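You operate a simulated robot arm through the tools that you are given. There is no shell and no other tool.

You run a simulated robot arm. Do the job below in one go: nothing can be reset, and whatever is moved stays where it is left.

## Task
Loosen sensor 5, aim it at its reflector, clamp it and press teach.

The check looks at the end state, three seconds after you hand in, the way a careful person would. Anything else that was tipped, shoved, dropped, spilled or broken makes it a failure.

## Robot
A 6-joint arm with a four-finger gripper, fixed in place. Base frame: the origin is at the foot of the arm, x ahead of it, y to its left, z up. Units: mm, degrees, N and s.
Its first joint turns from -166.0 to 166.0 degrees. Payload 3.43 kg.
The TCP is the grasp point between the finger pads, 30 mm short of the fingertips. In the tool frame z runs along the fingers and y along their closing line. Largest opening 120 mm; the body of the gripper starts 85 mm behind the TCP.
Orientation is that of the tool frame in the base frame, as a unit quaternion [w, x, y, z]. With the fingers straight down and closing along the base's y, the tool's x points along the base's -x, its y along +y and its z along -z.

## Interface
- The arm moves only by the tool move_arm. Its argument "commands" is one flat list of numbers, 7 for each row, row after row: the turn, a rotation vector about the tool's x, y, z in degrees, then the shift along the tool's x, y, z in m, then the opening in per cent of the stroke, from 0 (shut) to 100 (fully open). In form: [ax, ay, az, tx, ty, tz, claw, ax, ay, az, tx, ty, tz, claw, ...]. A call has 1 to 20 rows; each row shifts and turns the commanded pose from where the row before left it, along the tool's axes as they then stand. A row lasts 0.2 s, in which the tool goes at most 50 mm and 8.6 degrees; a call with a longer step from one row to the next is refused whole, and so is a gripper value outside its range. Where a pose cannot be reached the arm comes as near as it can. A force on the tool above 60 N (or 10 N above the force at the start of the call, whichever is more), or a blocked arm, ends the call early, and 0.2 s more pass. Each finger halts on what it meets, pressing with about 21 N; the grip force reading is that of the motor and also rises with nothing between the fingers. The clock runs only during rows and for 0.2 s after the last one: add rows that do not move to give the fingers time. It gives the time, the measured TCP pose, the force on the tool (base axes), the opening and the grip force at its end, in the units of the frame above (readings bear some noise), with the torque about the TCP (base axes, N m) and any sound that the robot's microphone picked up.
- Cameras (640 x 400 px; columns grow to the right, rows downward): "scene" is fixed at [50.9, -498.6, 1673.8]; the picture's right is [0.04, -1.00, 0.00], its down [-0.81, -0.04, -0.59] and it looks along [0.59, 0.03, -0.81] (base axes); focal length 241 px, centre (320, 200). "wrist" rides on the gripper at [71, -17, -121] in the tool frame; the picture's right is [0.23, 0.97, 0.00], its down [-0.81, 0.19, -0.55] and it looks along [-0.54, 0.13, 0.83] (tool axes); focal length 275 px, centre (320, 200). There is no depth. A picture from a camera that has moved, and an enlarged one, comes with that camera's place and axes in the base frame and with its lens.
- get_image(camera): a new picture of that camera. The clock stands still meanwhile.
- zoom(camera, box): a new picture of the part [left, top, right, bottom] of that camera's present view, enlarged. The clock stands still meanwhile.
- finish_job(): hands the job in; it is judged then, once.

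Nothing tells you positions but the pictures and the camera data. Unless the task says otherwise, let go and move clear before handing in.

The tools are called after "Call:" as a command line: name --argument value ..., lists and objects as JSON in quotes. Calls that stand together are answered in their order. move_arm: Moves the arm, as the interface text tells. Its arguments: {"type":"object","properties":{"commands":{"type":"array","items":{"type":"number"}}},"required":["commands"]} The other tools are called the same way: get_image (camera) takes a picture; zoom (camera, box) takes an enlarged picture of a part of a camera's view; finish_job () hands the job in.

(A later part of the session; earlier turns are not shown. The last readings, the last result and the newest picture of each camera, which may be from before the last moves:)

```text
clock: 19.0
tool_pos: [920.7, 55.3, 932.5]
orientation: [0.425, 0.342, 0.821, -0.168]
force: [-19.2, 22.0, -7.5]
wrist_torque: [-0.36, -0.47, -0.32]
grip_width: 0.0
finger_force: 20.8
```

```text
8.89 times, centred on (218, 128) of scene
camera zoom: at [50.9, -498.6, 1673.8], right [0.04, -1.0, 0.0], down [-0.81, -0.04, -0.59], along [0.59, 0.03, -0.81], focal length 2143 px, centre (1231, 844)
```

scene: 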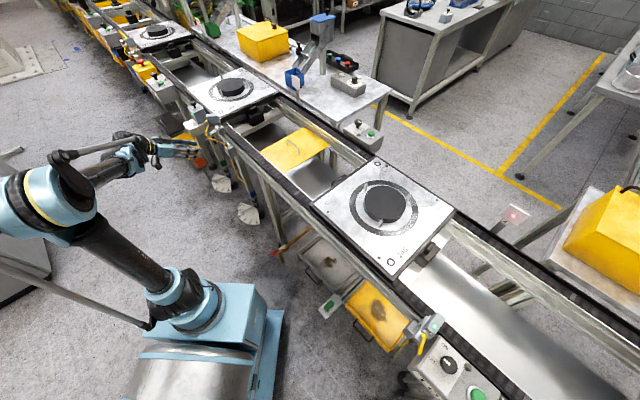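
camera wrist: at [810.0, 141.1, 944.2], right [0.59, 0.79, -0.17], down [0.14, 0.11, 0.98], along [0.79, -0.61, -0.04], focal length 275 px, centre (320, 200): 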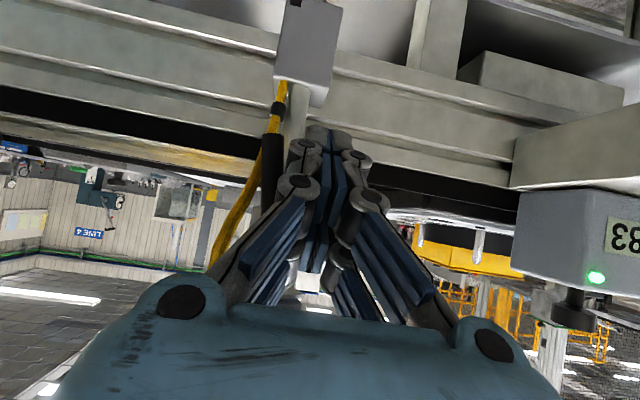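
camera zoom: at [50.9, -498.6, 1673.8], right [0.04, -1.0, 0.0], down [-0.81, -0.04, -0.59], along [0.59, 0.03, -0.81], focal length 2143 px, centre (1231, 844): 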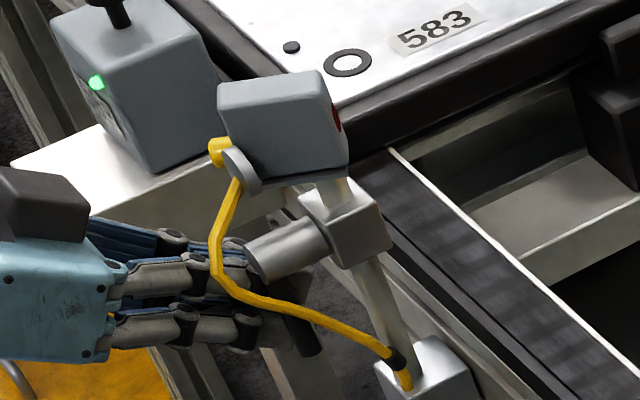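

There's about 29 N of contact along the approach direction, and the lever seems to have shifted slightly. I'll look closely before going on.

Call:
zoom --camera "wrist" --box '[210, 60, 410, 320]'

Call:
zoom --camera "wrist" --box '[235, 100, 345, 210]'

Call:
zoom --camera "scene" --box '[205, 120, 235, 150]'

```text
1.54 times, centred on (310, 190) of wrist
camera zoom: at [810.0, 141.1, 944.2], right [0.59, 0.79, -0.17], down [0.14, 0.11, 0.98], along [0.79, -0.61, -0.04], focal length 424 px, centre (335, 215)
```

zoom: 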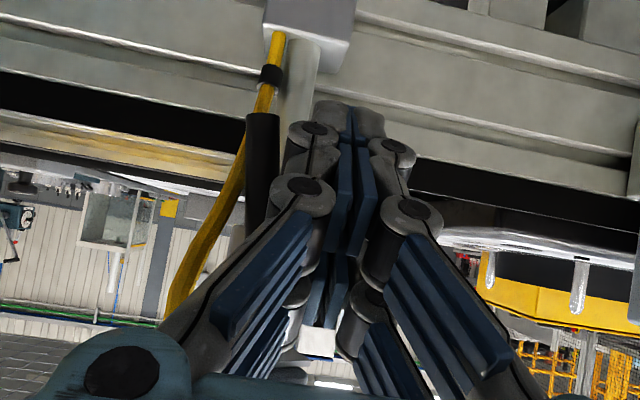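

```text
3.64 times, centred on (290, 155) of wrist
camera zoom: at [810.0, 141.1, 944.2], right [0.59, 0.79, -0.17], down [0.14, 0.11, 0.98], along [0.79, -0.61, -0.04], focal length 1001 px, centre (429, 364)
```

zoom: 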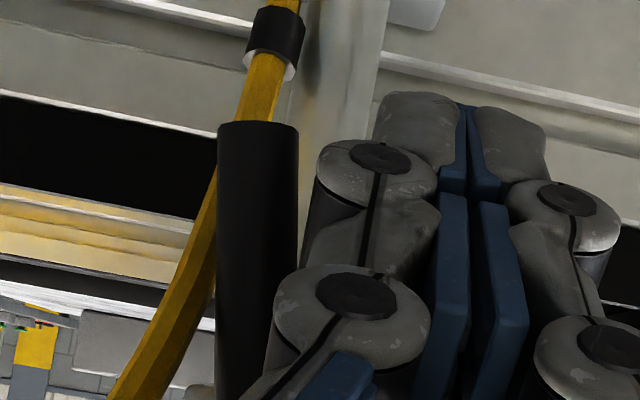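

```text
13.33 times, centred on (220, 135) of scene
camera zoom: at [50.9, -498.6, 1673.8], right [0.04, -1.0, 0.0], down [-0.81, -0.04, -0.59], along [0.59, 0.03, -0.81], focal length 3215 px, centre (1653, 1067)
```

zoom: 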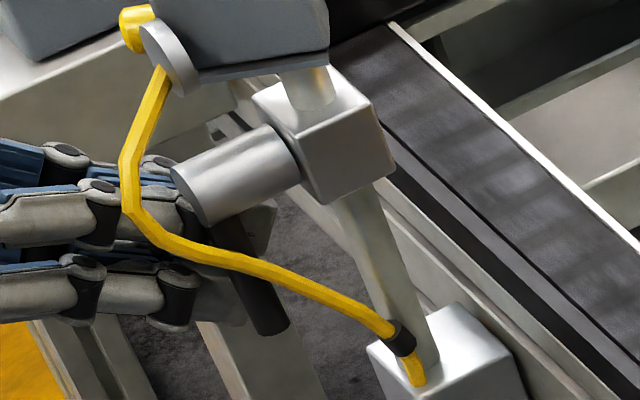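

The fingers are bulkier than the pads alone, so they touched the hub's underside. The lever itself has already swung about 10° in the loosening direction with almost no resistance. I'll back off and drop lower, then sweep further in the −e1 direction.

Call:
move_arm --commands '[0, 0, 0, 0.0168, 0.0018, 0.0035, 0, 0, 0, 0, 0, 0, 0.003, 0, 0, 0, 0, 0, -0.005, 0, 0, 0, 0, 0, 0, -0.005, 0, 0, 0, 0, 0, 0, -0.005, 0, 0, 0, 0, 0, 0, 0, 0, 0]'

Call:
zoom --camera "wrist" --box '[210, 60, 410, 320]'

Call:
zoom --camera "scene" --box '[205, 120, 235, 150]'

```text
clock: 20.4
tool_pos: [909.3, 46.7, 914.8]
orientation: [0.425, 0.342, 0.821, -0.169]
force: [-0.4, 0.5, -0.2]
wrist_torque: [-0.01, -0.01, -0.02]
grip_width: 0.0
finger_force: 20.7
```

```text
1.54 times, centred on (310, 190) of wrist
camera zoom: at [797.8, 133.5, 927.0], right [0.59, 0.79, -0.17], down [0.14, 0.11, 0.98], along [0.79, -0.61, -0.04], focal length 424 px, centre (335, 215)
```

zoom: 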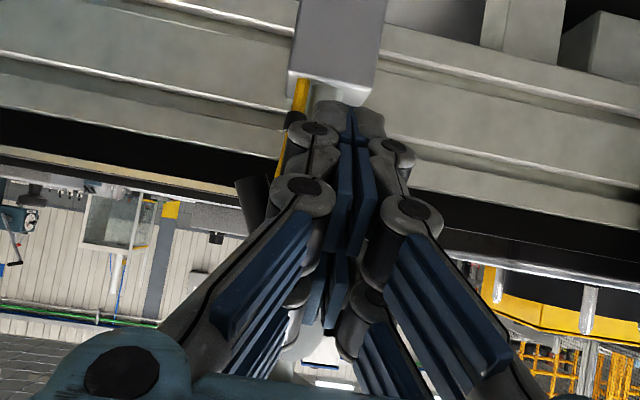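

```text
13.33 times, centred on (220, 135) of scene
camera zoom: at [50.9, -498.6, 1673.8], right [0.04, -1.0, 0.0], down [-0.81, -0.04, -0.59], along [0.59, 0.03, -0.81], focal length 3215 px, centre (1653, 1067)
```

zoom: 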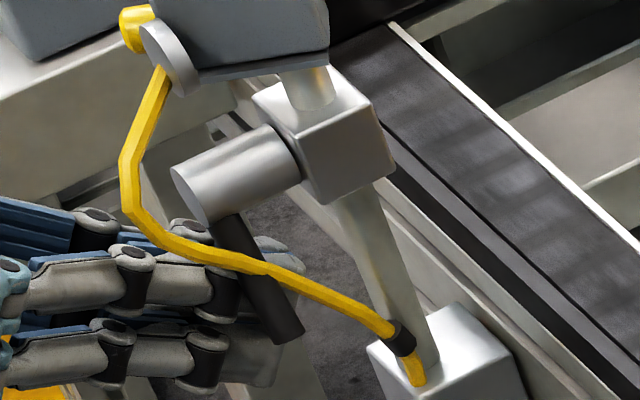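

The lever is turning freely (about 20° so far) with no residual force. I'll continue sweeping along the arc.

Call:
move_arm --commands '[0, 0, 0, -0.0008, -0.005, -0.0006, 0, 0, 0, 0, -0.0008, -0.004, -0.0006, 0, 0, 0, 0, -0.0024, -0.005, -0.0017, 0, 0, 0, 0, -0.0024, -0.005, -0.0017, 0, 0, 0, 0, -0.0033, -0.005, -0.0023, 0, 0, 0, 0, -0.0041, -0.006, -0.0029, 0, 0, 0, 0, 0, 0, 0, 0]'

Call:
zoom --camera "wrist" --box '[210, 60, 410, 320]'

Call:
zoom --camera "scene" --box '[205, 120, 235, 150]'

```text
clock: 22.0
tool_pos: [887.9, 27.6, 931.6]
orientation: [0.426, 0.343, 0.82, -0.17]
force: [-2.1, 4.1, -7.0]
wrist_torque: [0.03, -0.06, -0.06]
grip_width: 0.0
finger_force: 21.0
```

```text
1.54 times, centred on (310, 190) of wrist
camera zoom: at [776.2, 113.3, 943.0], right [0.59, 0.79, -0.17], down [0.14, 0.11, 0.98], along [0.79, -0.61, -0.04], focal length 424 px, centre (335, 215)
```

zoom: 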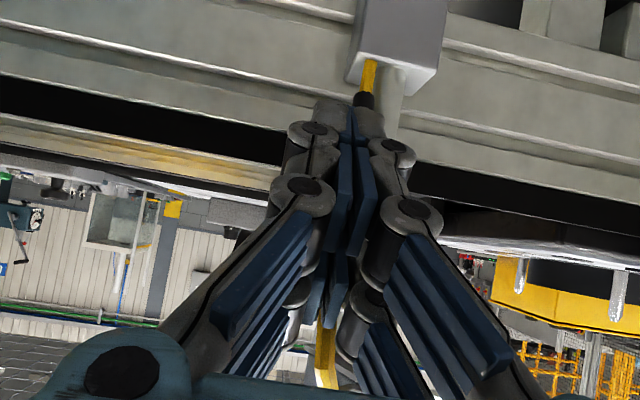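

```text
13.33 times, centred on (220, 135) of scene
camera zoom: at [50.9, -498.6, 1673.8], right [0.04, -1.0, 0.0], down [-0.81, -0.04, -0.59], along [0.59, 0.03, -0.81], focal length 3215 px, centre (1653, 1067)
```

zoom: 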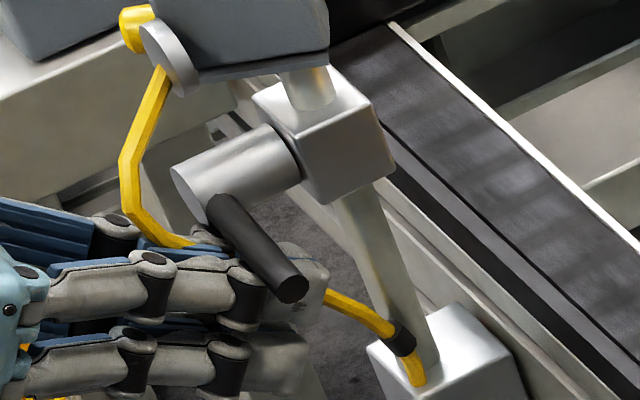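

The lever is at about 60° now and the cable evidently doesn't interact. I'll continue up towards horizontal while watching the force.

Call:
move_arm --commands '[0, 0, 0, -0.0024, -0.006, -0.0017, 0, 0, 0, 0, -0.0024, -0.005, -0.0017, 0, 0, 0, 0, -0.0033, -0.004, -0.0023, 0, 0, 0, 0, -0.0033, -0.002, -0.0023, 0, 0, 0, 0, 0, 0, 0, 0]'

Call:
zoom --camera "scene" --box '[205, 120, 235, 150]'

```text
clock: 22.6
tool_pos: [868.8, 28.3, 940.7]
orientation: [0.427, 0.343, 0.822, -0.16]
force: [-42.7, 62.3, -52.8]
wrist_torque: [-0.72, -0.82, -0.53]
grip_width: 0.2
finger_force: 20.9
stopped in row 2: the force on the tool passed its limit at 70 N (the readings are from after the stop); the commanded pose is now the measured one
```

```text
13.33 times, centred on (220, 135) of scene
camera zoom: at [50.9, -498.6, 1673.8], right [0.04, -1.0, 0.0], down [-0.81, -0.04, -0.59], along [0.59, 0.03, -0.81], focal length 3215 px, centre (1653, 1067)
```

zoom: 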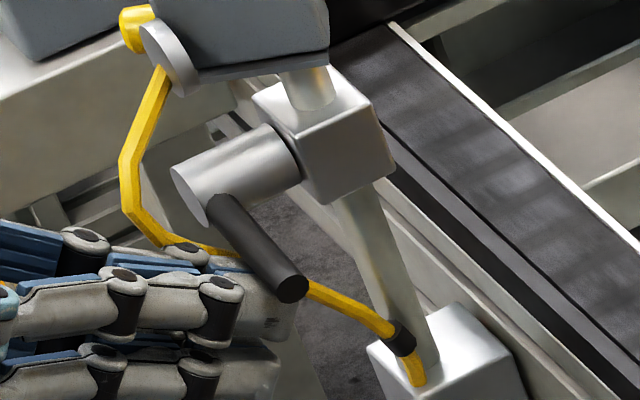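

The force rose and the arm was nudged back while the lever stayed at about 80°, so it has most likely reached its loose end-stop. I'll back away and check that it stays up.

Call:
move_arm --commands '[0, 0, 0, 0.0081, 0, 0.0058, 0, 0, 0, 0, 0.015, 0, -0.0211, 0, 0, 0, 0, 0.026, 0, -0.0367, 0, 0, 0, 0, 0.026, 0, -0.0367, 0, 0, 0, 0, 0, 0, 0, 0]'

Call:
zoom --camera "wrist" --box '[250, 60, 450, 320]'

Call:
zoom --camera "scene" --box '[205, 105, 240, 150]'

Call:
get_image --camera "wrist"

```text
clock: 23.8
tool_pos: [790.2, 104.5, 936.1]
orientation: [0.429, 0.343, 0.819, -0.164]
force: [-0.5, 0.7, 0.0]
wrist_torque: [-0.01, -0.02, 0.01]
grip_width: 0.1
finger_force: 21.0
```

```text
1.54 times, centred on (350, 190) of wrist
camera zoom: at [678.6, 189.2, 946.6], right [0.59, 0.79, -0.16], down [0.13, 0.11, 0.99], along [0.8, -0.6, -0.04], focal length 424 px, centre (274, 215)
```

zoom: 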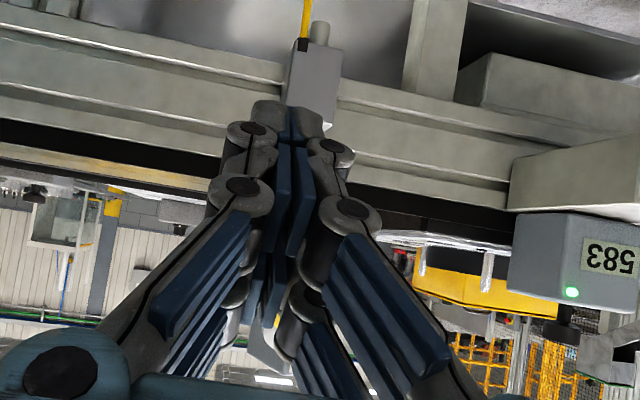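

```text
8.89 times, centred on (222, 128) of scene
camera zoom: at [50.9, -498.6, 1673.8], right [0.04, -1.0, 0.0], down [-0.81, -0.04, -0.59], along [0.59, 0.03, -0.81], focal length 2143 px, centre (1187, 844)
```

zoom: 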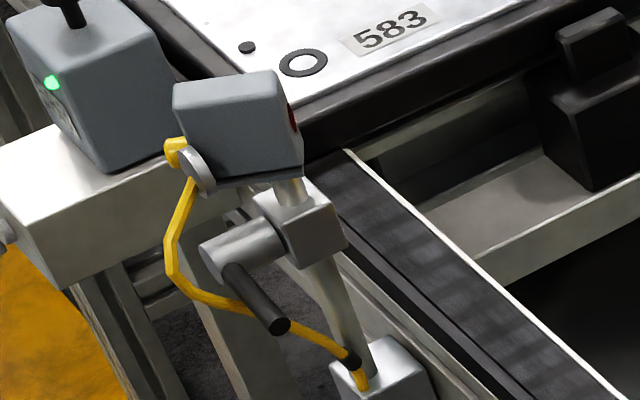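

```text
taken
camera wrist: at [678.6, 189.2, 946.6], right [0.59, 0.79, -0.16], down [0.13, 0.11, 0.99], along [0.8, -0.6, -0.04], focal length 275 px, centre (320, 200)
```

wrist: 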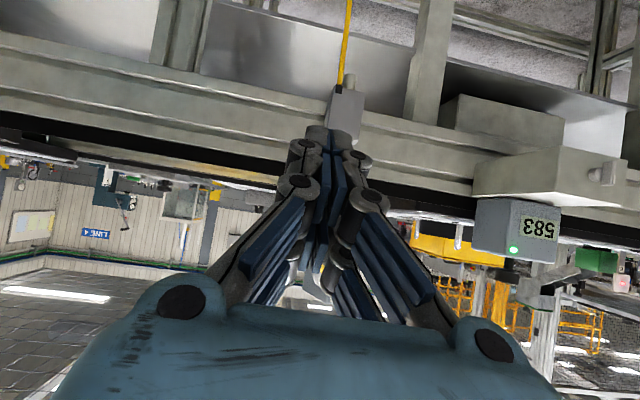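

The lever stays up at its loose stop. Next I'll rise, point the tool straight down with the fingers aligned across sensor 5's head (heading about −71.5°), and go above it for a measuring look before gripping.

Call:
move_arm --commands '[0, 0, 0, -0.035, 0, -0.0249, 50, 0, 0, 0, -0.035, 0, -0.0249, 50, 0, 0, 0, -0.035, 0, -0.0249, 50, 0, 0, 0, -0.035, 0, -0.0249, 50, 0, 0, 0, -0.035, 0, -0.0249, 50, 0, 7.83, 0, 0, 0, 0, 50, 0, 7.83, 0, 0, 0, 0, 50, 0, 7.83, 0, 0, 0, 0, 50, 0, 7.83, 0, 0, 0, 0, 50, 0, 7.83, 0, 0, 0, 0, 50, 0, 7.83, 0, 0, 0, 0, 50, 0, 7.83, 0, 0, 0, 0, 50, 0, 0, 6.95, 0, 0, 0, 50, 0, 0, 6.95, 0, 0, 0, 50, 0, 0, 6.95, 0, 0, 0, 50, 0, 0, 6.95, 0, 0, 0, 50, 0, 0, 0, 0, 0, 0, 50]'

```text
clock: 27.4
tool_pos: [783.8, 101.9, 1149.4]
orientation: [0.001, 0.592, 0.806, 0.013]
force: [-0.3, -0.9, -0.1]
wrist_torque: [-0.01, 0.03, -0.02]
grip_width: 60.0
finger_force: 0.1
```

Call:
move_arm --commands '[0, 0, 0, -0.0295, 0.0247, 0, 50, 0, 0, 0, -0.0295, 0.0247, 0, 50, 0, 0, 0, -0.0295, 0.0247, 0, 50, 0, 0, 0, -0.0295, 0.0247, 0, 50, 0, 0, 0, -0.0295, 0.0247, 0, 50, 0, 0, 0, 0, 0, 0, 50]'

Call:
get_image --camera "wrist"

Call:
zoom --camera "wrist" --box '[270, 60, 370, 180]'

Call:
get_image --camera "scene"

```text
clock: 28.8
tool_pos: [945.9, -1.7, 1149.7]
orientation: [0.001, 0.591, 0.807, 0.013]
force: [-0.5, -0.3, -0.3]
wrist_torque: [0.01, -0.02, -0.01]
grip_width: 60.1
finger_force: 0.2
```

```text
taken
camera wrist: at [905.0, 59.2, 1272.1], right [0.86, 0.51, 0.03], down [0.42, -0.73, 0.55], along [0.3, -0.46, -0.84], focal length 275 px, centre (320, 200)
```

wrist: 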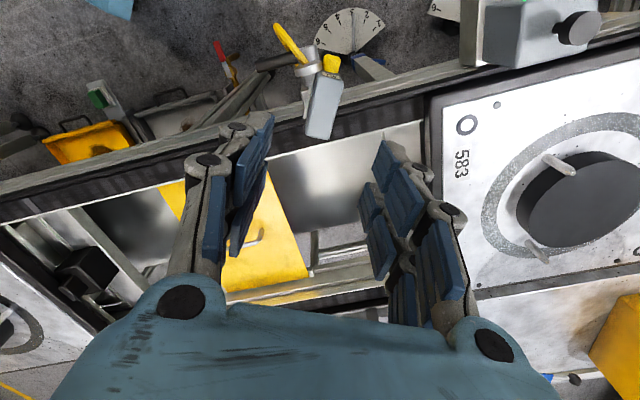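

```text
3.33 times, centred on (320, 120) of wrist
camera zoom: at [905.0, 59.2, 1272.1], right [0.86, 0.51, 0.03], down [0.42, -0.73, 0.55], along [0.3, -0.46, -0.84], focal length 918 px, centre (320, 467)
```

zoom: 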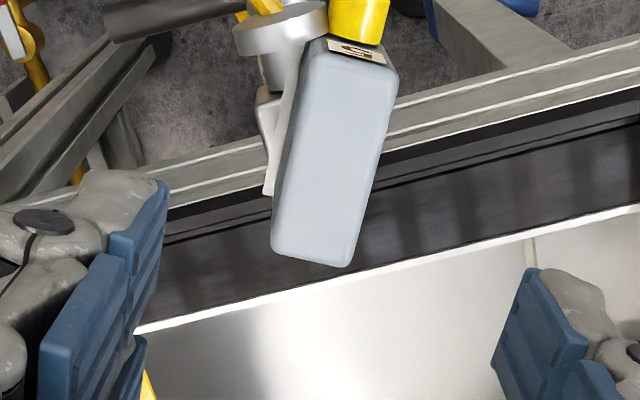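

```text
taken
```

scene: 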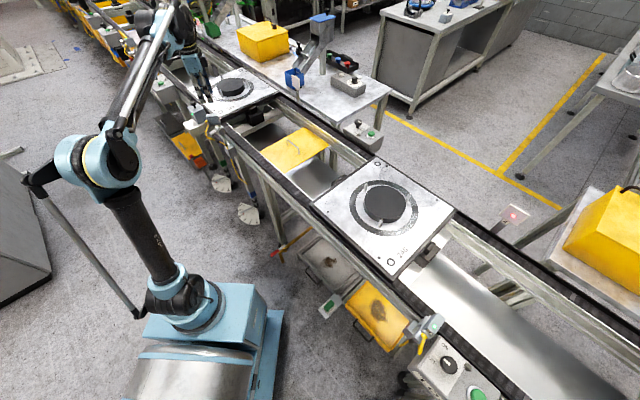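

Sensor 5's head top is at about (943, 11.5, 1044), heading −71.4°, and the rod is 13.6 mm ahead of the head's centre. I'm directly above the rod with the fingers on both sides, so I'll descend to grip height.

Call:
move_arm --commands '[0, 0, 0, 0, 0, 0.04, 50, 0, 0, 0, 0, 0, 0.035, 50, 0, 0, 0, 0, 0, 0.025, 50, 0, 0, 0, 0, 0, 0.015, 50, 0, 0, 0, 0, 0, 0, 50]'

Call:
get_image --camera "wrist"

Call:
zoom --camera "scene" --box '[190, 90, 250, 150]'

```text
clock: 30.0
tool_pos: [949.6, 1.2, 1034.4]
orientation: [0.001, 0.591, 0.807, 0.013]
force: [0.3, 0.5, -0.1]
wrist_torque: [0.02, -0.02, -0.01]
grip_width: 60.0
finger_force: 0.0
```

```text
taken
camera wrist: at [909.8, 61.7, 1157.1], right [0.86, 0.51, 0.03], down [0.42, -0.73, 0.55], along [0.3, -0.46, -0.84], focal length 275 px, centre (320, 200)
```

wrist: 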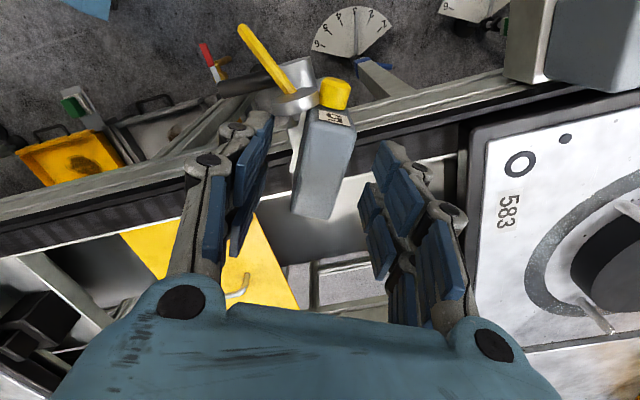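

```text
6.67 times, centred on (220, 120) of scene
camera zoom: at [50.9, -498.6, 1673.8], right [0.04, -1.0, 0.0], down [-0.81, -0.04, -0.59], along [0.59, 0.03, -0.81], focal length 1607 px, centre (987, 733)
```

zoom: 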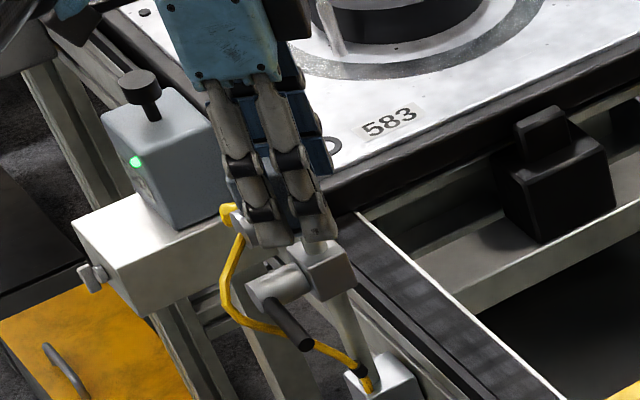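

The descent drifted a few mm because the tool is slightly off vertical. I'll straighten it, re-centre over the rod axis and close gently on the head.

Call:
move_arm --commands '[1.27, -0.79, 0, 0, 0, 0, 50, 0, 0, 0, -0.0018, -0.0033, 0, 50, 0, 0, 0, 0, 0, 0, 50]'

Call:
zoom --camera "wrist" --box '[220, 60, 420, 260]'

```text
clock: 30.8
tool_pos: [945.9, -2.7, 1035.6]
orientation: [-0.001, 0.591, 0.807, 0.0]
force: [-0.2, -0.4, 1.2]
wrist_torque: [-0.02, 0.01, 0.02]
grip_width: 60.0
finger_force: 0.1
```

```text
2.00 times, centred on (320, 160) of wrist
camera zoom: at [908.8, 60.4, 1156.3], right [0.86, 0.51, 0.0], down [0.43, -0.71, 0.55], along [0.28, -0.47, -0.83], focal length 551 px, centre (320, 280)
```

zoom: 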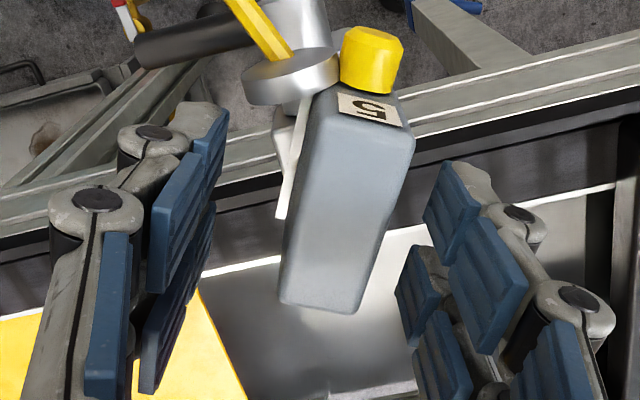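

Call:
move_arm --commands '[0, 0, 0, 0, 0, 0, 30, 0, 0, 0, 0, 0, 0, 10, 0, 0, 0, 0, 0, 0, 10, 0, 0, 0, 0, 0, 0, 10]'

Call:
zoom --camera "wrist" --box '[220, 60, 420, 260]'

```text
clock: 31.8
tool_pos: [948.7, -2.5, 1035.6]
orientation: [0.001, 0.59, 0.807, 0.001]
force: [38.1, 7.8, 20.6]
wrist_torque: [0.57, -1.11, -0.08]
grip_width: 22.1
finger_force: 44.3
```

```text
2.00 times, centred on (320, 160) of wrist
camera zoom: at [910.1, 61.0, 1156.1], right [0.86, 0.51, 0.0], down [0.43, -0.71, 0.55], along [0.29, -0.47, -0.83], focal length 551 px, centre (320, 280)
```

zoom: 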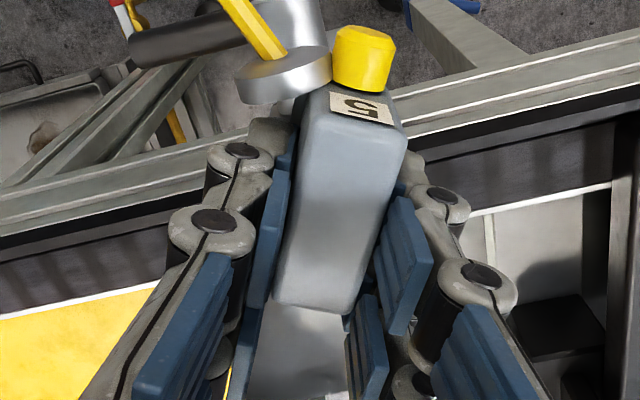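

The head is gripped (22 mm), but the gripper is pulled sideways about 3 mm relative to the head. I'll relieve the lateral force by shifting along the closing line.

Call:
move_arm --commands '[0, 0, 0, 0, 0.0028, 0, 10, 0, 0, 0, 0, 0, 0, 10]'

```text
clock: 32.4
tool_pos: [947.4, -1.6, 1035.8]
orientation: [0.0, 0.59, 0.807, -0.001]
force: [9.1, 3.6, 8.7]
wrist_torque: [-0.41, -0.32, -0.02]
grip_width: 21.8
finger_force: 45.0
```

The residual force is now small. I'll rotate halfway about the rod axis (counter-clockwise seen from above) and check.

Call:
move_arm --commands '[0, 0, -4.5, 0, 0, 0, 10, 0, 0, -4.5, 0, 0, 0, 10, 0, 0, -4.5, 0, 0, 0, 10, 0, 0, 0, 0, 0, 0, 10]'

Call:
zoom --camera "wrist" --box '[220, 60, 420, 260]'

Call:
zoom --camera "scene" --box '[190, 90, 250, 150]'

```text
clock: 33.4
tool_pos: [949.3, -1.7, 1036.4]
orientation: [0.0, 0.492, 0.871, 0.0]
force: [11.5, -1.1, 5.1]
wrist_torque: [0.55, 0.02, -0.04]
grip_width: 21.7
finger_force: 45.2
```

```text
2.00 times, centred on (320, 160) of wrist
camera zoom: at [897.2, 50.7, 1156.1], right [0.71, 0.7, 0.0], down [0.58, -0.59, 0.55], along [0.39, -0.4, -0.83], focal length 551 px, centre (320, 280)
```

zoom: 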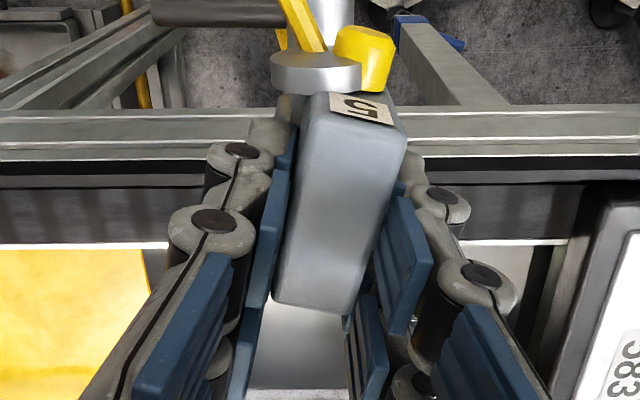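

```text
6.67 times, centred on (220, 120) of scene
camera zoom: at [50.9, -498.6, 1673.8], right [0.04, -1.0, 0.0], down [-0.81, -0.04, -0.59], along [0.59, 0.03, -0.81], focal length 1607 px, centre (987, 733)
```

zoom: 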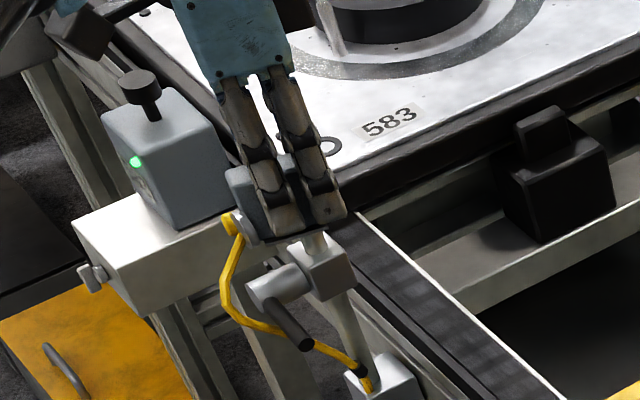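

The head turns with the gripper. Heading is now −59°, so I'll rotate the remaining ~14° to −45°, then look for the spot on reflector 5.

Call:
move_arm --commands '[0, 0, -4.6, 0, 0, 0, 10, 0, 0, -4.6, 0, 0, 0, 10, 0, 0, -4.6, 0, 0, 0, 10, 0, 0, 0, 0, 0, 0, 10]'

Call:
zoom --camera "scene" --box '[280, 60, 320, 110]'

Call:
zoom --camera "scene" --box '[190, 90, 250, 150]'

Call:
get_image --camera "wrist"

```text
clock: 34.4
tool_pos: [949.1, -1.0, 1035.9]
orientation: [0.002, 0.383, 0.924, 0.001]
force: [32.9, 2.6, 24.0]
wrist_torque: [0.82, -0.25, -0.03]
grip_width: 21.9
finger_force: 45.5
```

```text
8.00 times, centred on (300, 85) of scene
camera zoom: at [50.9, -498.6, 1673.8], right [0.04, -1.0, 0.0], down [-0.81, -0.04, -0.59], along [0.59, 0.03, -0.81], focal length 1929 px, centre (480, 1120)
```

zoom: 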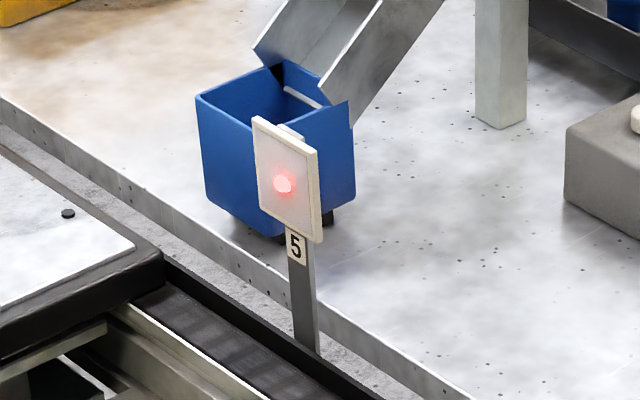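

```text
6.67 times, centred on (220, 120) of scene
camera zoom: at [50.9, -498.6, 1673.8], right [0.04, -1.0, 0.0], down [-0.81, -0.04, -0.59], along [0.59, 0.03, -0.81], focal length 1607 px, centre (987, 733)
```

zoom: 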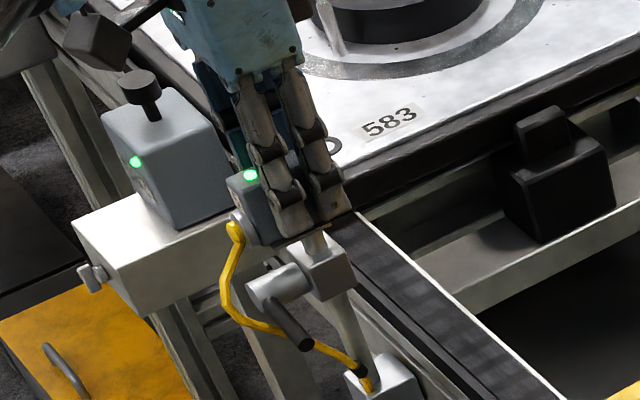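

```text
taken
camera wrist: at [886.3, 37.2, 1156.0], right [0.53, 0.85, 0.0], down [0.71, -0.44, 0.55], along [0.47, -0.29, -0.83], focal length 275 px, centre (320, 200)
```

wrist: 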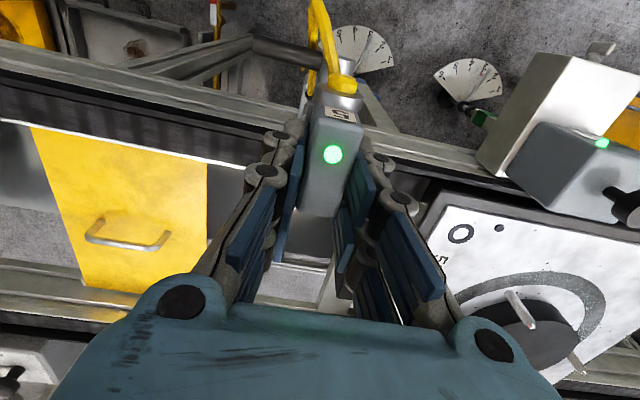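

The LED turned green and the red spot is near the centre of reflector 5. I'll relieve the residual side load before opening so the head doesn't shift.

Call:
move_arm --commands '[0, 0, 0, -0.0012, 0.0015, 0, 10, 0, 0, 0, 0, 0, 0, 10]'

Call:
zoom --camera "scene" --box '[290, 70, 305, 95]'

```text
clock: 35.0
tool_pos: [949.4, -1.2, 1035.7]
orientation: [0.0, 0.383, 0.924, 0.0]
force: [-7.9, 5.3, -1.4]
wrist_torque: [-0.86, -0.62, -0.01]
grip_width: 22.0
finger_force: 45.5
```

```text
16.00 times, centred on (298, 82) of scene
camera zoom: at [50.9, -498.6, 1673.8], right [0.04, -1.0, 0.0], down [-0.81, -0.04, -0.59], along [0.59, 0.03, -0.81], focal length 3858 px, centre (680, 2080)
```

zoom: 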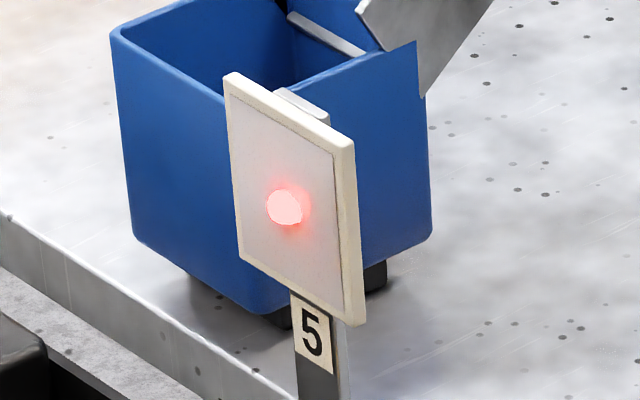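

The spot is within about 3% of the reflector's centre horizontally. I'll open the fingers, lift straight up and verify that the head stays aimed.

Call:
move_arm --commands '[0, 0, 0, 0, 0, 0, 30, 0, 0, 0, 0, 0, 0, 50, 0, 0, 0, 0, 0, 0, 50]'

Call:
zoom --camera "scene" --box '[290, 70, 305, 95]'

Call:
zoom --camera "wrist" --box '[220, 60, 420, 260]'

```text
clock: 35.8
tool_pos: [950.6, -1.1, 1035.7]
orientation: [0.0, 0.384, 0.923, 0.0]
force: [0.3, 1.0, -1.0]
wrist_torque: [0.02, -0.02, -0.01]
grip_width: 60.1
finger_force: 0.0
```

```text
16.00 times, centred on (298, 82) of scene
camera zoom: at [50.9, -498.6, 1673.8], right [0.04, -1.0, 0.0], down [-0.81, -0.04, -0.59], along [0.59, 0.03, -0.81], focal length 3858 px, centre (680, 2080)
```

zoom: 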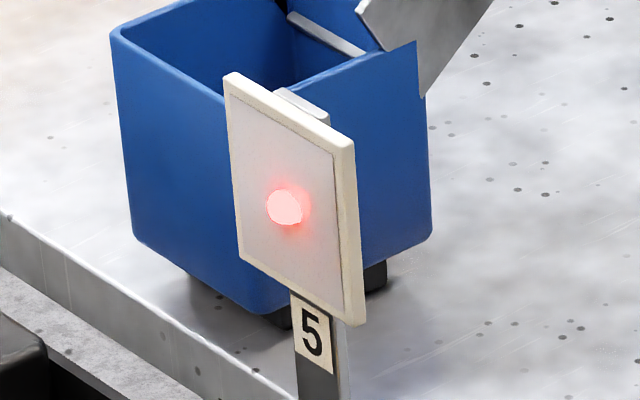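

```text
2.00 times, centred on (320, 160) of wrist
camera zoom: at [887.9, 37.1, 1156.1], right [0.53, 0.85, 0.0], down [0.71, -0.44, 0.55], along [0.47, -0.29, -0.83], focal length 551 px, centre (320, 280)
```

zoom: 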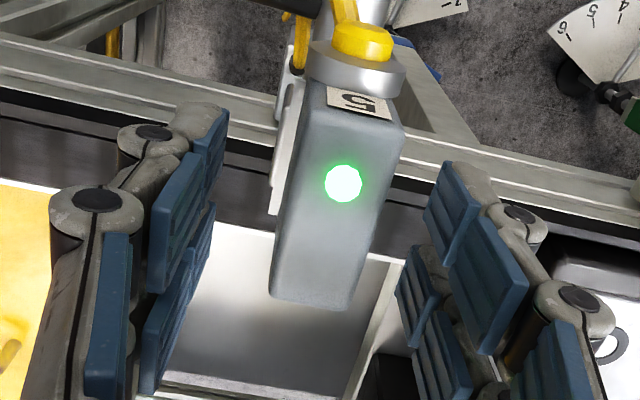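

The aim holds (spot and LED unchanged). Before moving on I'll look closely at the back face, since the yellow dome now lines up with the disc.

Call:
zoom --camera "wrist" --box '[290, 55, 370, 125]'

Call:
zoom --camera "scene" --box '[200, 100, 240, 140]'

```text
5.71 times, centred on (330, 90) of wrist
camera zoom: at [887.9, 37.1, 1156.1], right [0.53, 0.85, 0.0], down [0.71, -0.44, 0.55], along [0.47, -0.29, -0.83], focal length 1573 px, centre (263, 829)
```

zoom: 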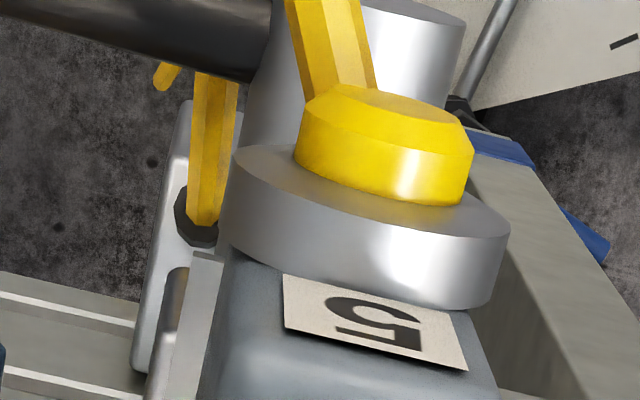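

```text
10.00 times, centred on (220, 120) of scene
camera zoom: at [50.9, -498.6, 1673.8], right [0.04, -1.0, 0.0], down [-0.81, -0.04, -0.59], along [0.59, 0.03, -0.81], focal length 2411 px, centre (1320, 1000)
```

zoom: 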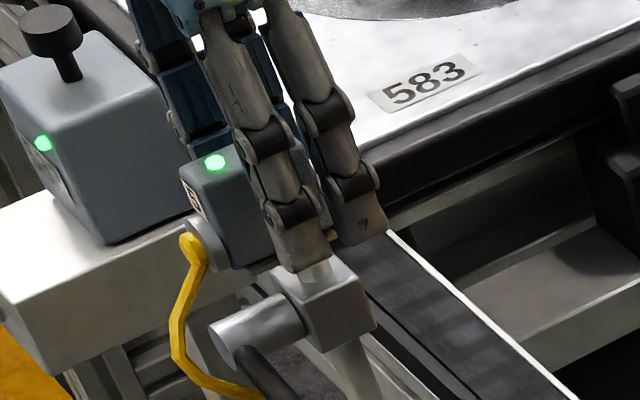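

The yellow dome is the teach button, and the silver disc and cable are fixed around it. Next I'll lift clear, close the fingers and go back to the tilted side pose, to the −e1 side of the lever. From there I'll swing the lever back down to clamp.

Call:
move_arm --commands '[0, 0, 0, 0, 0, -0.04, 50, 0, 0, 0, 0, 0, -0.04, 50, 0, 0, 0, 0, 0, -0.04, 50, 0, -8, 0, 0, 0, 0, 0, 0, -8, 0, 0, 0, 0, 0, 0, -8, 0, 0, 0, 0, 0, 0, -8, 0, 0, 0, 0, 0, 0, -8, 0, 0, 0, 0, 0, 0, -8, 0, 0, 0, 0, 0, 0, -8, 0, 0, 0, 0, 0, 0, 0, 0, 0.0186, -0.0154, -0.0276, 0, 0, 0, 0, 0.0186, -0.0154, -0.0276, 0, 0, 0, 0, 0.0186, -0.0154, -0.0276, 0, 0, 0, 0, 0.0186, -0.0154, -0.0276, 0, 0, 0, 0, 0, 0, 0, 0]'

Call:
get_image --camera "wrist"

Call:
zoom --camera "scene" --box '[205, 105, 240, 150]'

```text
clock: 39.0
tool_pos: [812.4, 50.4, 1154.5]
orientation: [0.433, 0.339, 0.815, -0.18]
force: [0.0, 0.6, 0.8]
wrist_torque: [0.02, -0.04, 0.01]
grip_width: 0.4
finger_force: 20.7
```

```text
taken
camera wrist: at [701.7, 137.4, 1163.5], right [0.6, 0.78, -0.19], down [0.13, 0.14, 0.98], along [0.79, -0.61, -0.02], focal length 275 px, centre (320, 200)
```

wrist: 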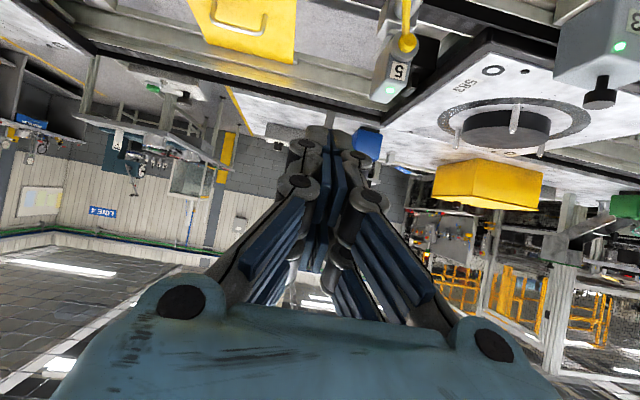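

```text
8.89 times, centred on (222, 128) of scene
camera zoom: at [50.9, -498.6, 1673.8], right [0.04, -1.0, 0.0], down [-0.81, -0.04, -0.59], along [0.59, 0.03, -0.81], focal length 2143 px, centre (1187, 844)
```

zoom: 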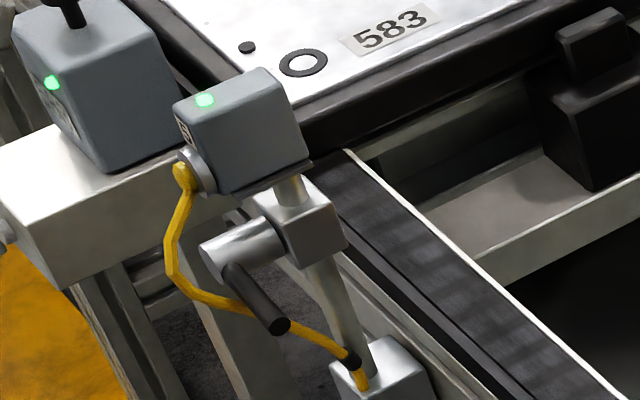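

Call:
move_arm --commands '[0, 0, 0, 0.0294, 0, 0.0198, 0, 0, 0, 0, 0.0294, 0, 0.0198, 0, 0, 0, 0, 0.0294, 0, 0.0198, 0, 0, 0, 0, 0.0294, 0, 0.0198, 0, 0, 0, 0, 0, 0, 0, 0]'

Call:
get_image --camera "wrist"

Call:
zoom --camera "wrist" --box '[270, 40, 430, 200]'

```text
clock: 40.2
tool_pos: [813.0, 50.4, 1013.0]
orientation: [0.433, 0.339, 0.815, -0.18]
force: [-0.3, -0.3, 1.7]
wrist_torque: [0.0, 0.04, -0.01]
grip_width: 0.3
finger_force: 21.4
```

```text
taken
camera wrist: at [701.6, 137.5, 1021.7], right [0.6, 0.78, -0.19], down [0.13, 0.14, 0.98], along [0.79, -0.61, -0.02], focal length 275 px, centre (320, 200)
```

wrist: 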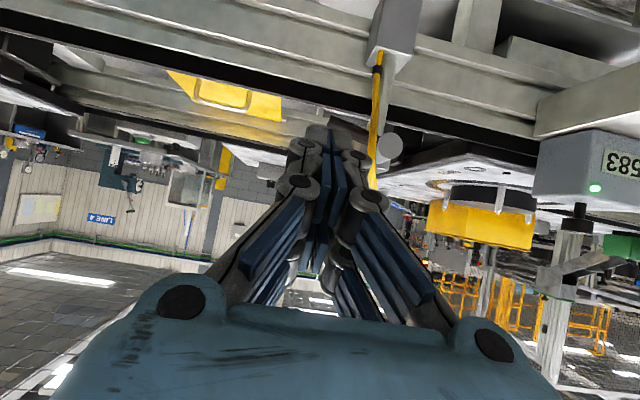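

```text
2.50 times, centred on (350, 120) of wrist
camera zoom: at [701.6, 137.5, 1021.7], right [0.6, 0.78, -0.19], down [0.13, 0.14, 0.98], along [0.79, -0.61, -0.02], focal length 688 px, centre (245, 400)
```

zoom: 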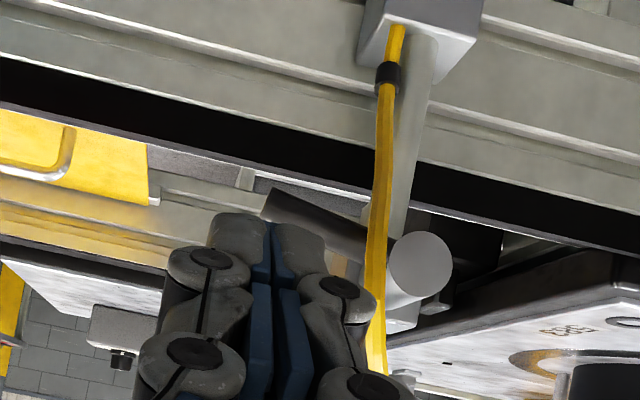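

The lever points along −e1, about 11° below horizontal. I'll advance over the top of it and then press down in steps.

Call:
move_arm --commands '[0, 0, 0, -0.0221, 0, 0.0328, 0, 0, 0, 0, -0.0221, 0, 0.0328, 0, 0, 0, 0, 0.0041, 0, 0.0028, 0, 0, 0, 0, 0.0041, 0, 0.0028, 0, 0, 0, 0, 0, 0, 0, 0]'

Call:
zoom --camera "scene" --box '[205, 105, 240, 150]'

Call:
zoom --camera "wrist" --box '[270, 40, 430, 200]'

```text
clock: 41.4
tool_pos: [867.3, -7.1, 1003.6]
orientation: [0.433, 0.339, 0.815, -0.18]
force: [0.0, -0.5, 0.1]
wrist_torque: [-0.01, 0.01, 0.02]
grip_width: 0.0
finger_force: 20.8
```

```text
8.89 times, centred on (222, 128) of scene
camera zoom: at [50.9, -498.6, 1673.8], right [0.04, -1.0, 0.0], down [-0.81, -0.04, -0.59], along [0.59, 0.03, -0.81], focal length 2143 px, centre (1187, 844)
```

zoom: 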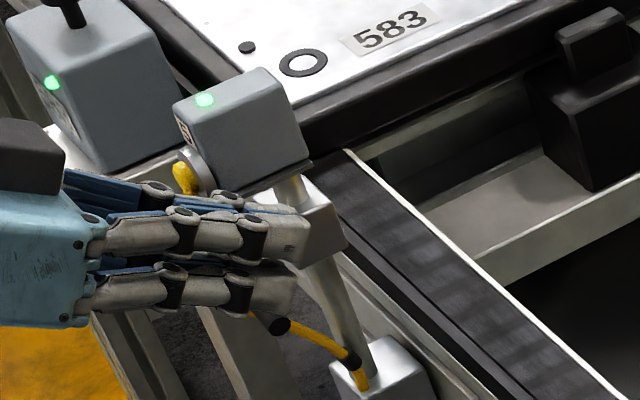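

```text
2.50 times, centred on (350, 120) of wrist
camera zoom: at [757.2, 80.5, 1011.9], right [0.6, 0.78, -0.19], down [0.13, 0.14, 0.98], along [0.79, -0.61, -0.02], focal length 688 px, centre (245, 400)
```

zoom: 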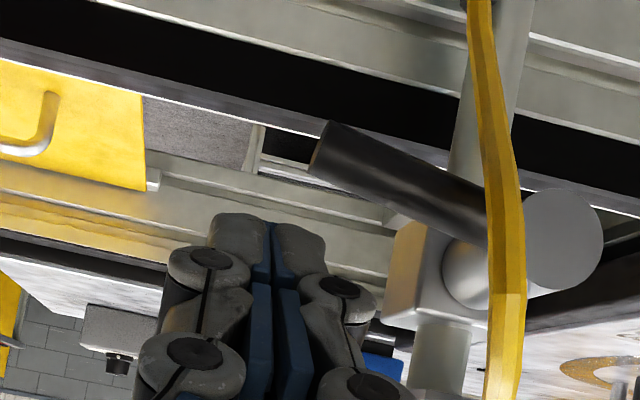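

Call:
move_arm --commands '[0, 0, 0, 0, 0.008, 0, 0, 0, 0, 0, 0.005, 0, 0.0033, 0, 0, 0, 0, 0.005, 0, 0.0033, 0, 0, 0, 0, 0.0041, 0, 0.0028, 0, 0, 0, 0, 0.0041, 0, 0.0028, 0, 0, 0, 0, 0.0041, 0.001, 0.0028, 0, 0, 0, 0, 0.0041, 0.001, 0.0028, 0, 0, 0, 0, 0, 0, 0, 0]'

Call:
zoom --camera "scene" --box '[205, 105, 240, 150]'

Call:
zoom --camera "wrist" --box '[270, 40, 430, 200]'

```text
clock: 43.2
tool_pos: [875.2, 0.9, 972.6]
orientation: [0.434, 0.339, 0.815, -0.18]
force: [0.5, -1.0, 0.5]
wrist_torque: [-0.02, 0.02, 0.03]
grip_width: 0.0
finger_force: 21.1
```

```text
8.89 times, centred on (222, 128) of scene
camera zoom: at [50.9, -498.6, 1673.8], right [0.04, -1.0, 0.0], down [-0.81, -0.04, -0.59], along [0.59, 0.03, -0.81], focal length 2143 px, centre (1187, 844)
```

zoom: 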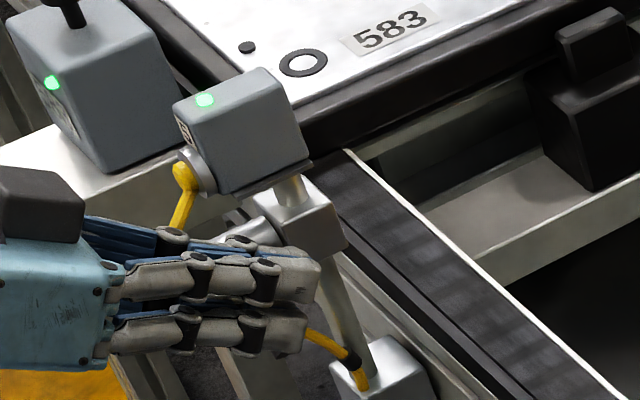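

```text
2.50 times, centred on (350, 120) of wrist
camera zoom: at [765.0, 88.1, 979.9], right [0.6, 0.78, -0.19], down [0.13, 0.14, 0.98], along [0.79, -0.61, -0.02], focal length 688 px, centre (245, 400)
```

zoom: 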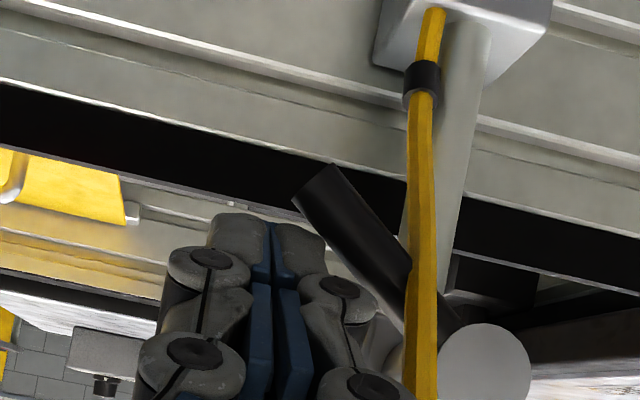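

The lever is following (about 45° now) with negligible force. I'll continue the arc and then drop lower for the last part.

Call:
move_arm --commands '[0, 0, 0, 0.005, 0.002, 0.0033, 0, 0, 0, 0, 0.005, 0.002, 0.0033, 0, 0, 0, 0, 0.0041, 0.004, 0.0028, 0, 0, 0, 0, 0.0041, 0.004, 0.0028, 0, 0, 0, 0, 0.0088, 0, 0.0012, 0, 0, 0, 0, 0.0088, 0, 0.0012, 0, 0, 0, 0, 0.0066, 0, 0.0045, 0, 0, 0, 0, 0.0066, 0, 0.0045, 0, 0, 0, 0, 0, 0, 0, 0]'

Call:
zoom --camera "scene" --box '[205, 105, 240, 150]'

Call:
zoom --camera "wrist" --box '[270, 80, 430, 240]'

```text
clock: 45.2
tool_pos: [878.0, 14.4, 917.6]
orientation: [0.433, 0.339, 0.815, -0.18]
force: [0.3, -0.9, 0.1]
wrist_torque: [-0.02, 0.03, 0.04]
grip_width: 0.4
finger_force: 20.7
```

```text
8.89 times, centred on (222, 128) of scene
camera zoom: at [50.9, -498.6, 1673.8], right [0.04, -1.0, 0.0], down [-0.81, -0.04, -0.59], along [0.59, 0.03, -0.81], focal length 2143 px, centre (1187, 844)
```

zoom: 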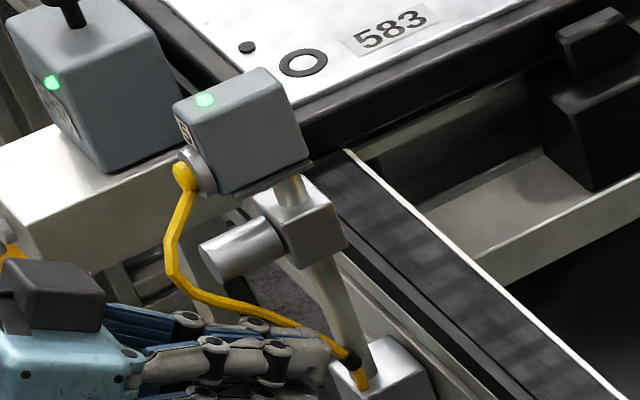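

```text
2.50 times, centred on (350, 160) of wrist
camera zoom: at [767.6, 101.5, 925.7], right [0.6, 0.78, -0.19], down [0.13, 0.14, 0.98], along [0.79, -0.61, -0.02], focal length 688 px, centre (245, 300)
```

zoom: 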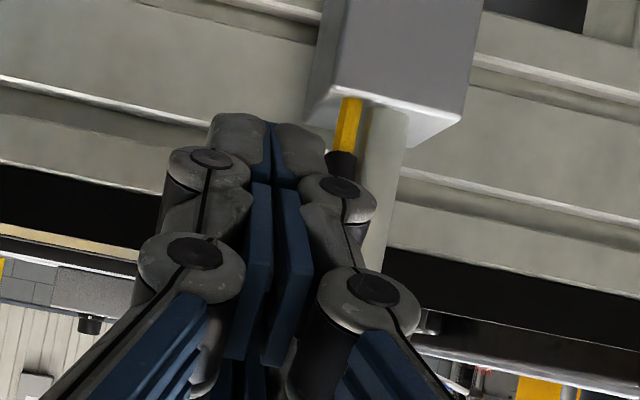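

Call:
zoom --camera "scene" --box '[207, 125, 232, 150]'

Call:
get_image --camera "wrist"

```text
16.00 times, centred on (220, 138) of scene
camera zoom: at [50.9, -498.6, 1673.8], right [0.04, -1.0, 0.0], down [-0.81, -0.04, -0.59], along [0.59, 0.03, -0.81], focal length 3858 px, centre (1928, 1200)
```

zoom: 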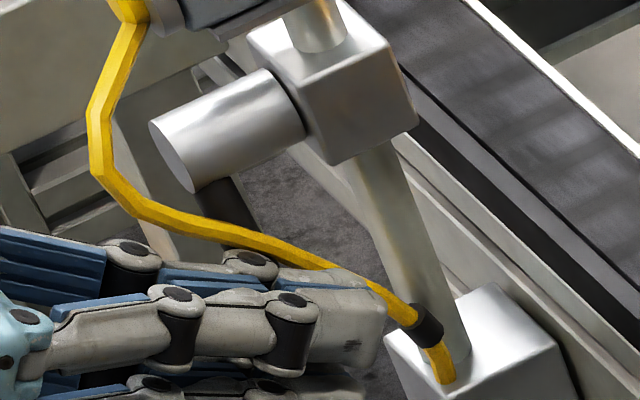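

```text
taken
camera wrist: at [767.6, 101.5, 925.7], right [0.6, 0.78, -0.19], down [0.13, 0.14, 0.98], along [0.79, -0.61, -0.02], focal length 275 px, centre (320, 200)
```

wrist: 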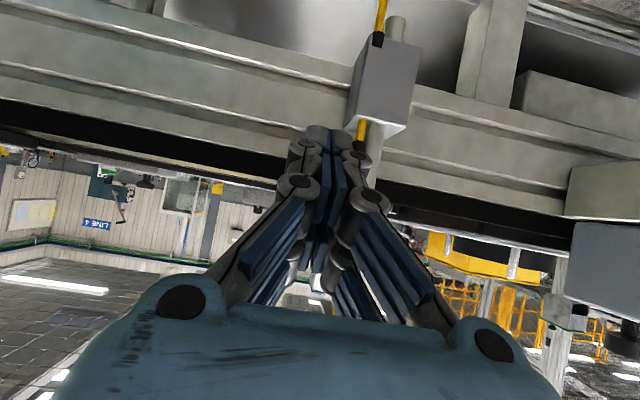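

The lever is nearly hanging. I'll now push it gently towards +e1 until the clamp stop.

Call:
move_arm --commands '[0, 0, 0, 0, 0.003, 0, 0, 0, 0, 0, 0, 0.003, 0, 0, 0, 0, 0, 0, 0.003, 0, 0, 0, 0, 0, 0, 0.002, 0, 0, 0, 0, 0, 0, 0, 0, 0]'

Call:
zoom --camera "scene" --box '[207, 125, 232, 150]'

```text
clock: 46.4
tool_pos: [886.7, 22.4, 918.1]
orientation: [0.434, 0.338, 0.815, -0.18]
force: [0.1, 0.3, -0.4]
wrist_torque: [0.0, -0.02, 0.01]
grip_width: 0.2
finger_force: 20.8
```

```text
16.00 times, centred on (220, 138) of scene
camera zoom: at [50.9, -498.6, 1673.8], right [0.04, -1.0, 0.0], down [-0.81, -0.04, -0.59], along [0.59, 0.03, -0.81], focal length 3858 px, centre (1928, 1200)
```

zoom: 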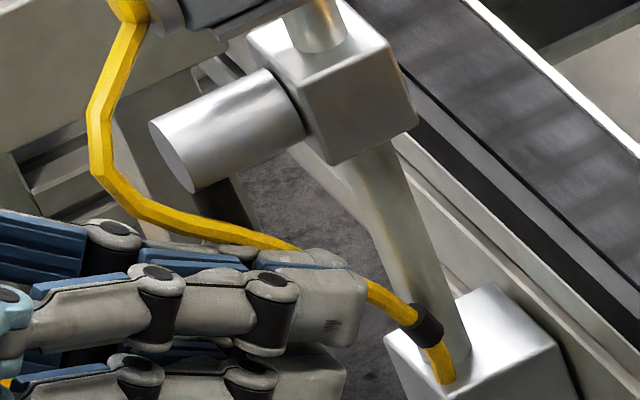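

Call:
move_arm --commands '[0, 0, 0, 0, 0.002, 0, 0, 0, 0, 0, 0, 0.002, 0, 0, 0, 0, 0, 0, 0.002, 0, 0, 0, 0, 0, 0, 0, 0, 0]'

Call:
zoom --camera "scene" --box '[207, 125, 232, 150]'

```text
clock: 47.4
tool_pos: [890.1, 26.0, 918.2]
orientation: [0.433, 0.339, 0.815, -0.18]
force: [-5.8, -2.7, -1.5]
wrist_torque: [0.03, -0.03, -0.07]
grip_width: 0.0
finger_force: 21.2
```

```text
16.00 times, centred on (220, 138) of scene
camera zoom: at [50.9, -498.6, 1673.8], right [0.04, -1.0, 0.0], down [-0.81, -0.04, -0.59], along [0.59, 0.03, -0.81], focal length 3858 px, centre (1928, 1200)
```

zoom: 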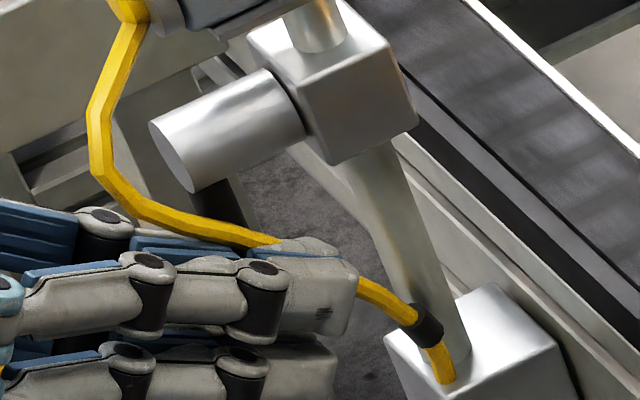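

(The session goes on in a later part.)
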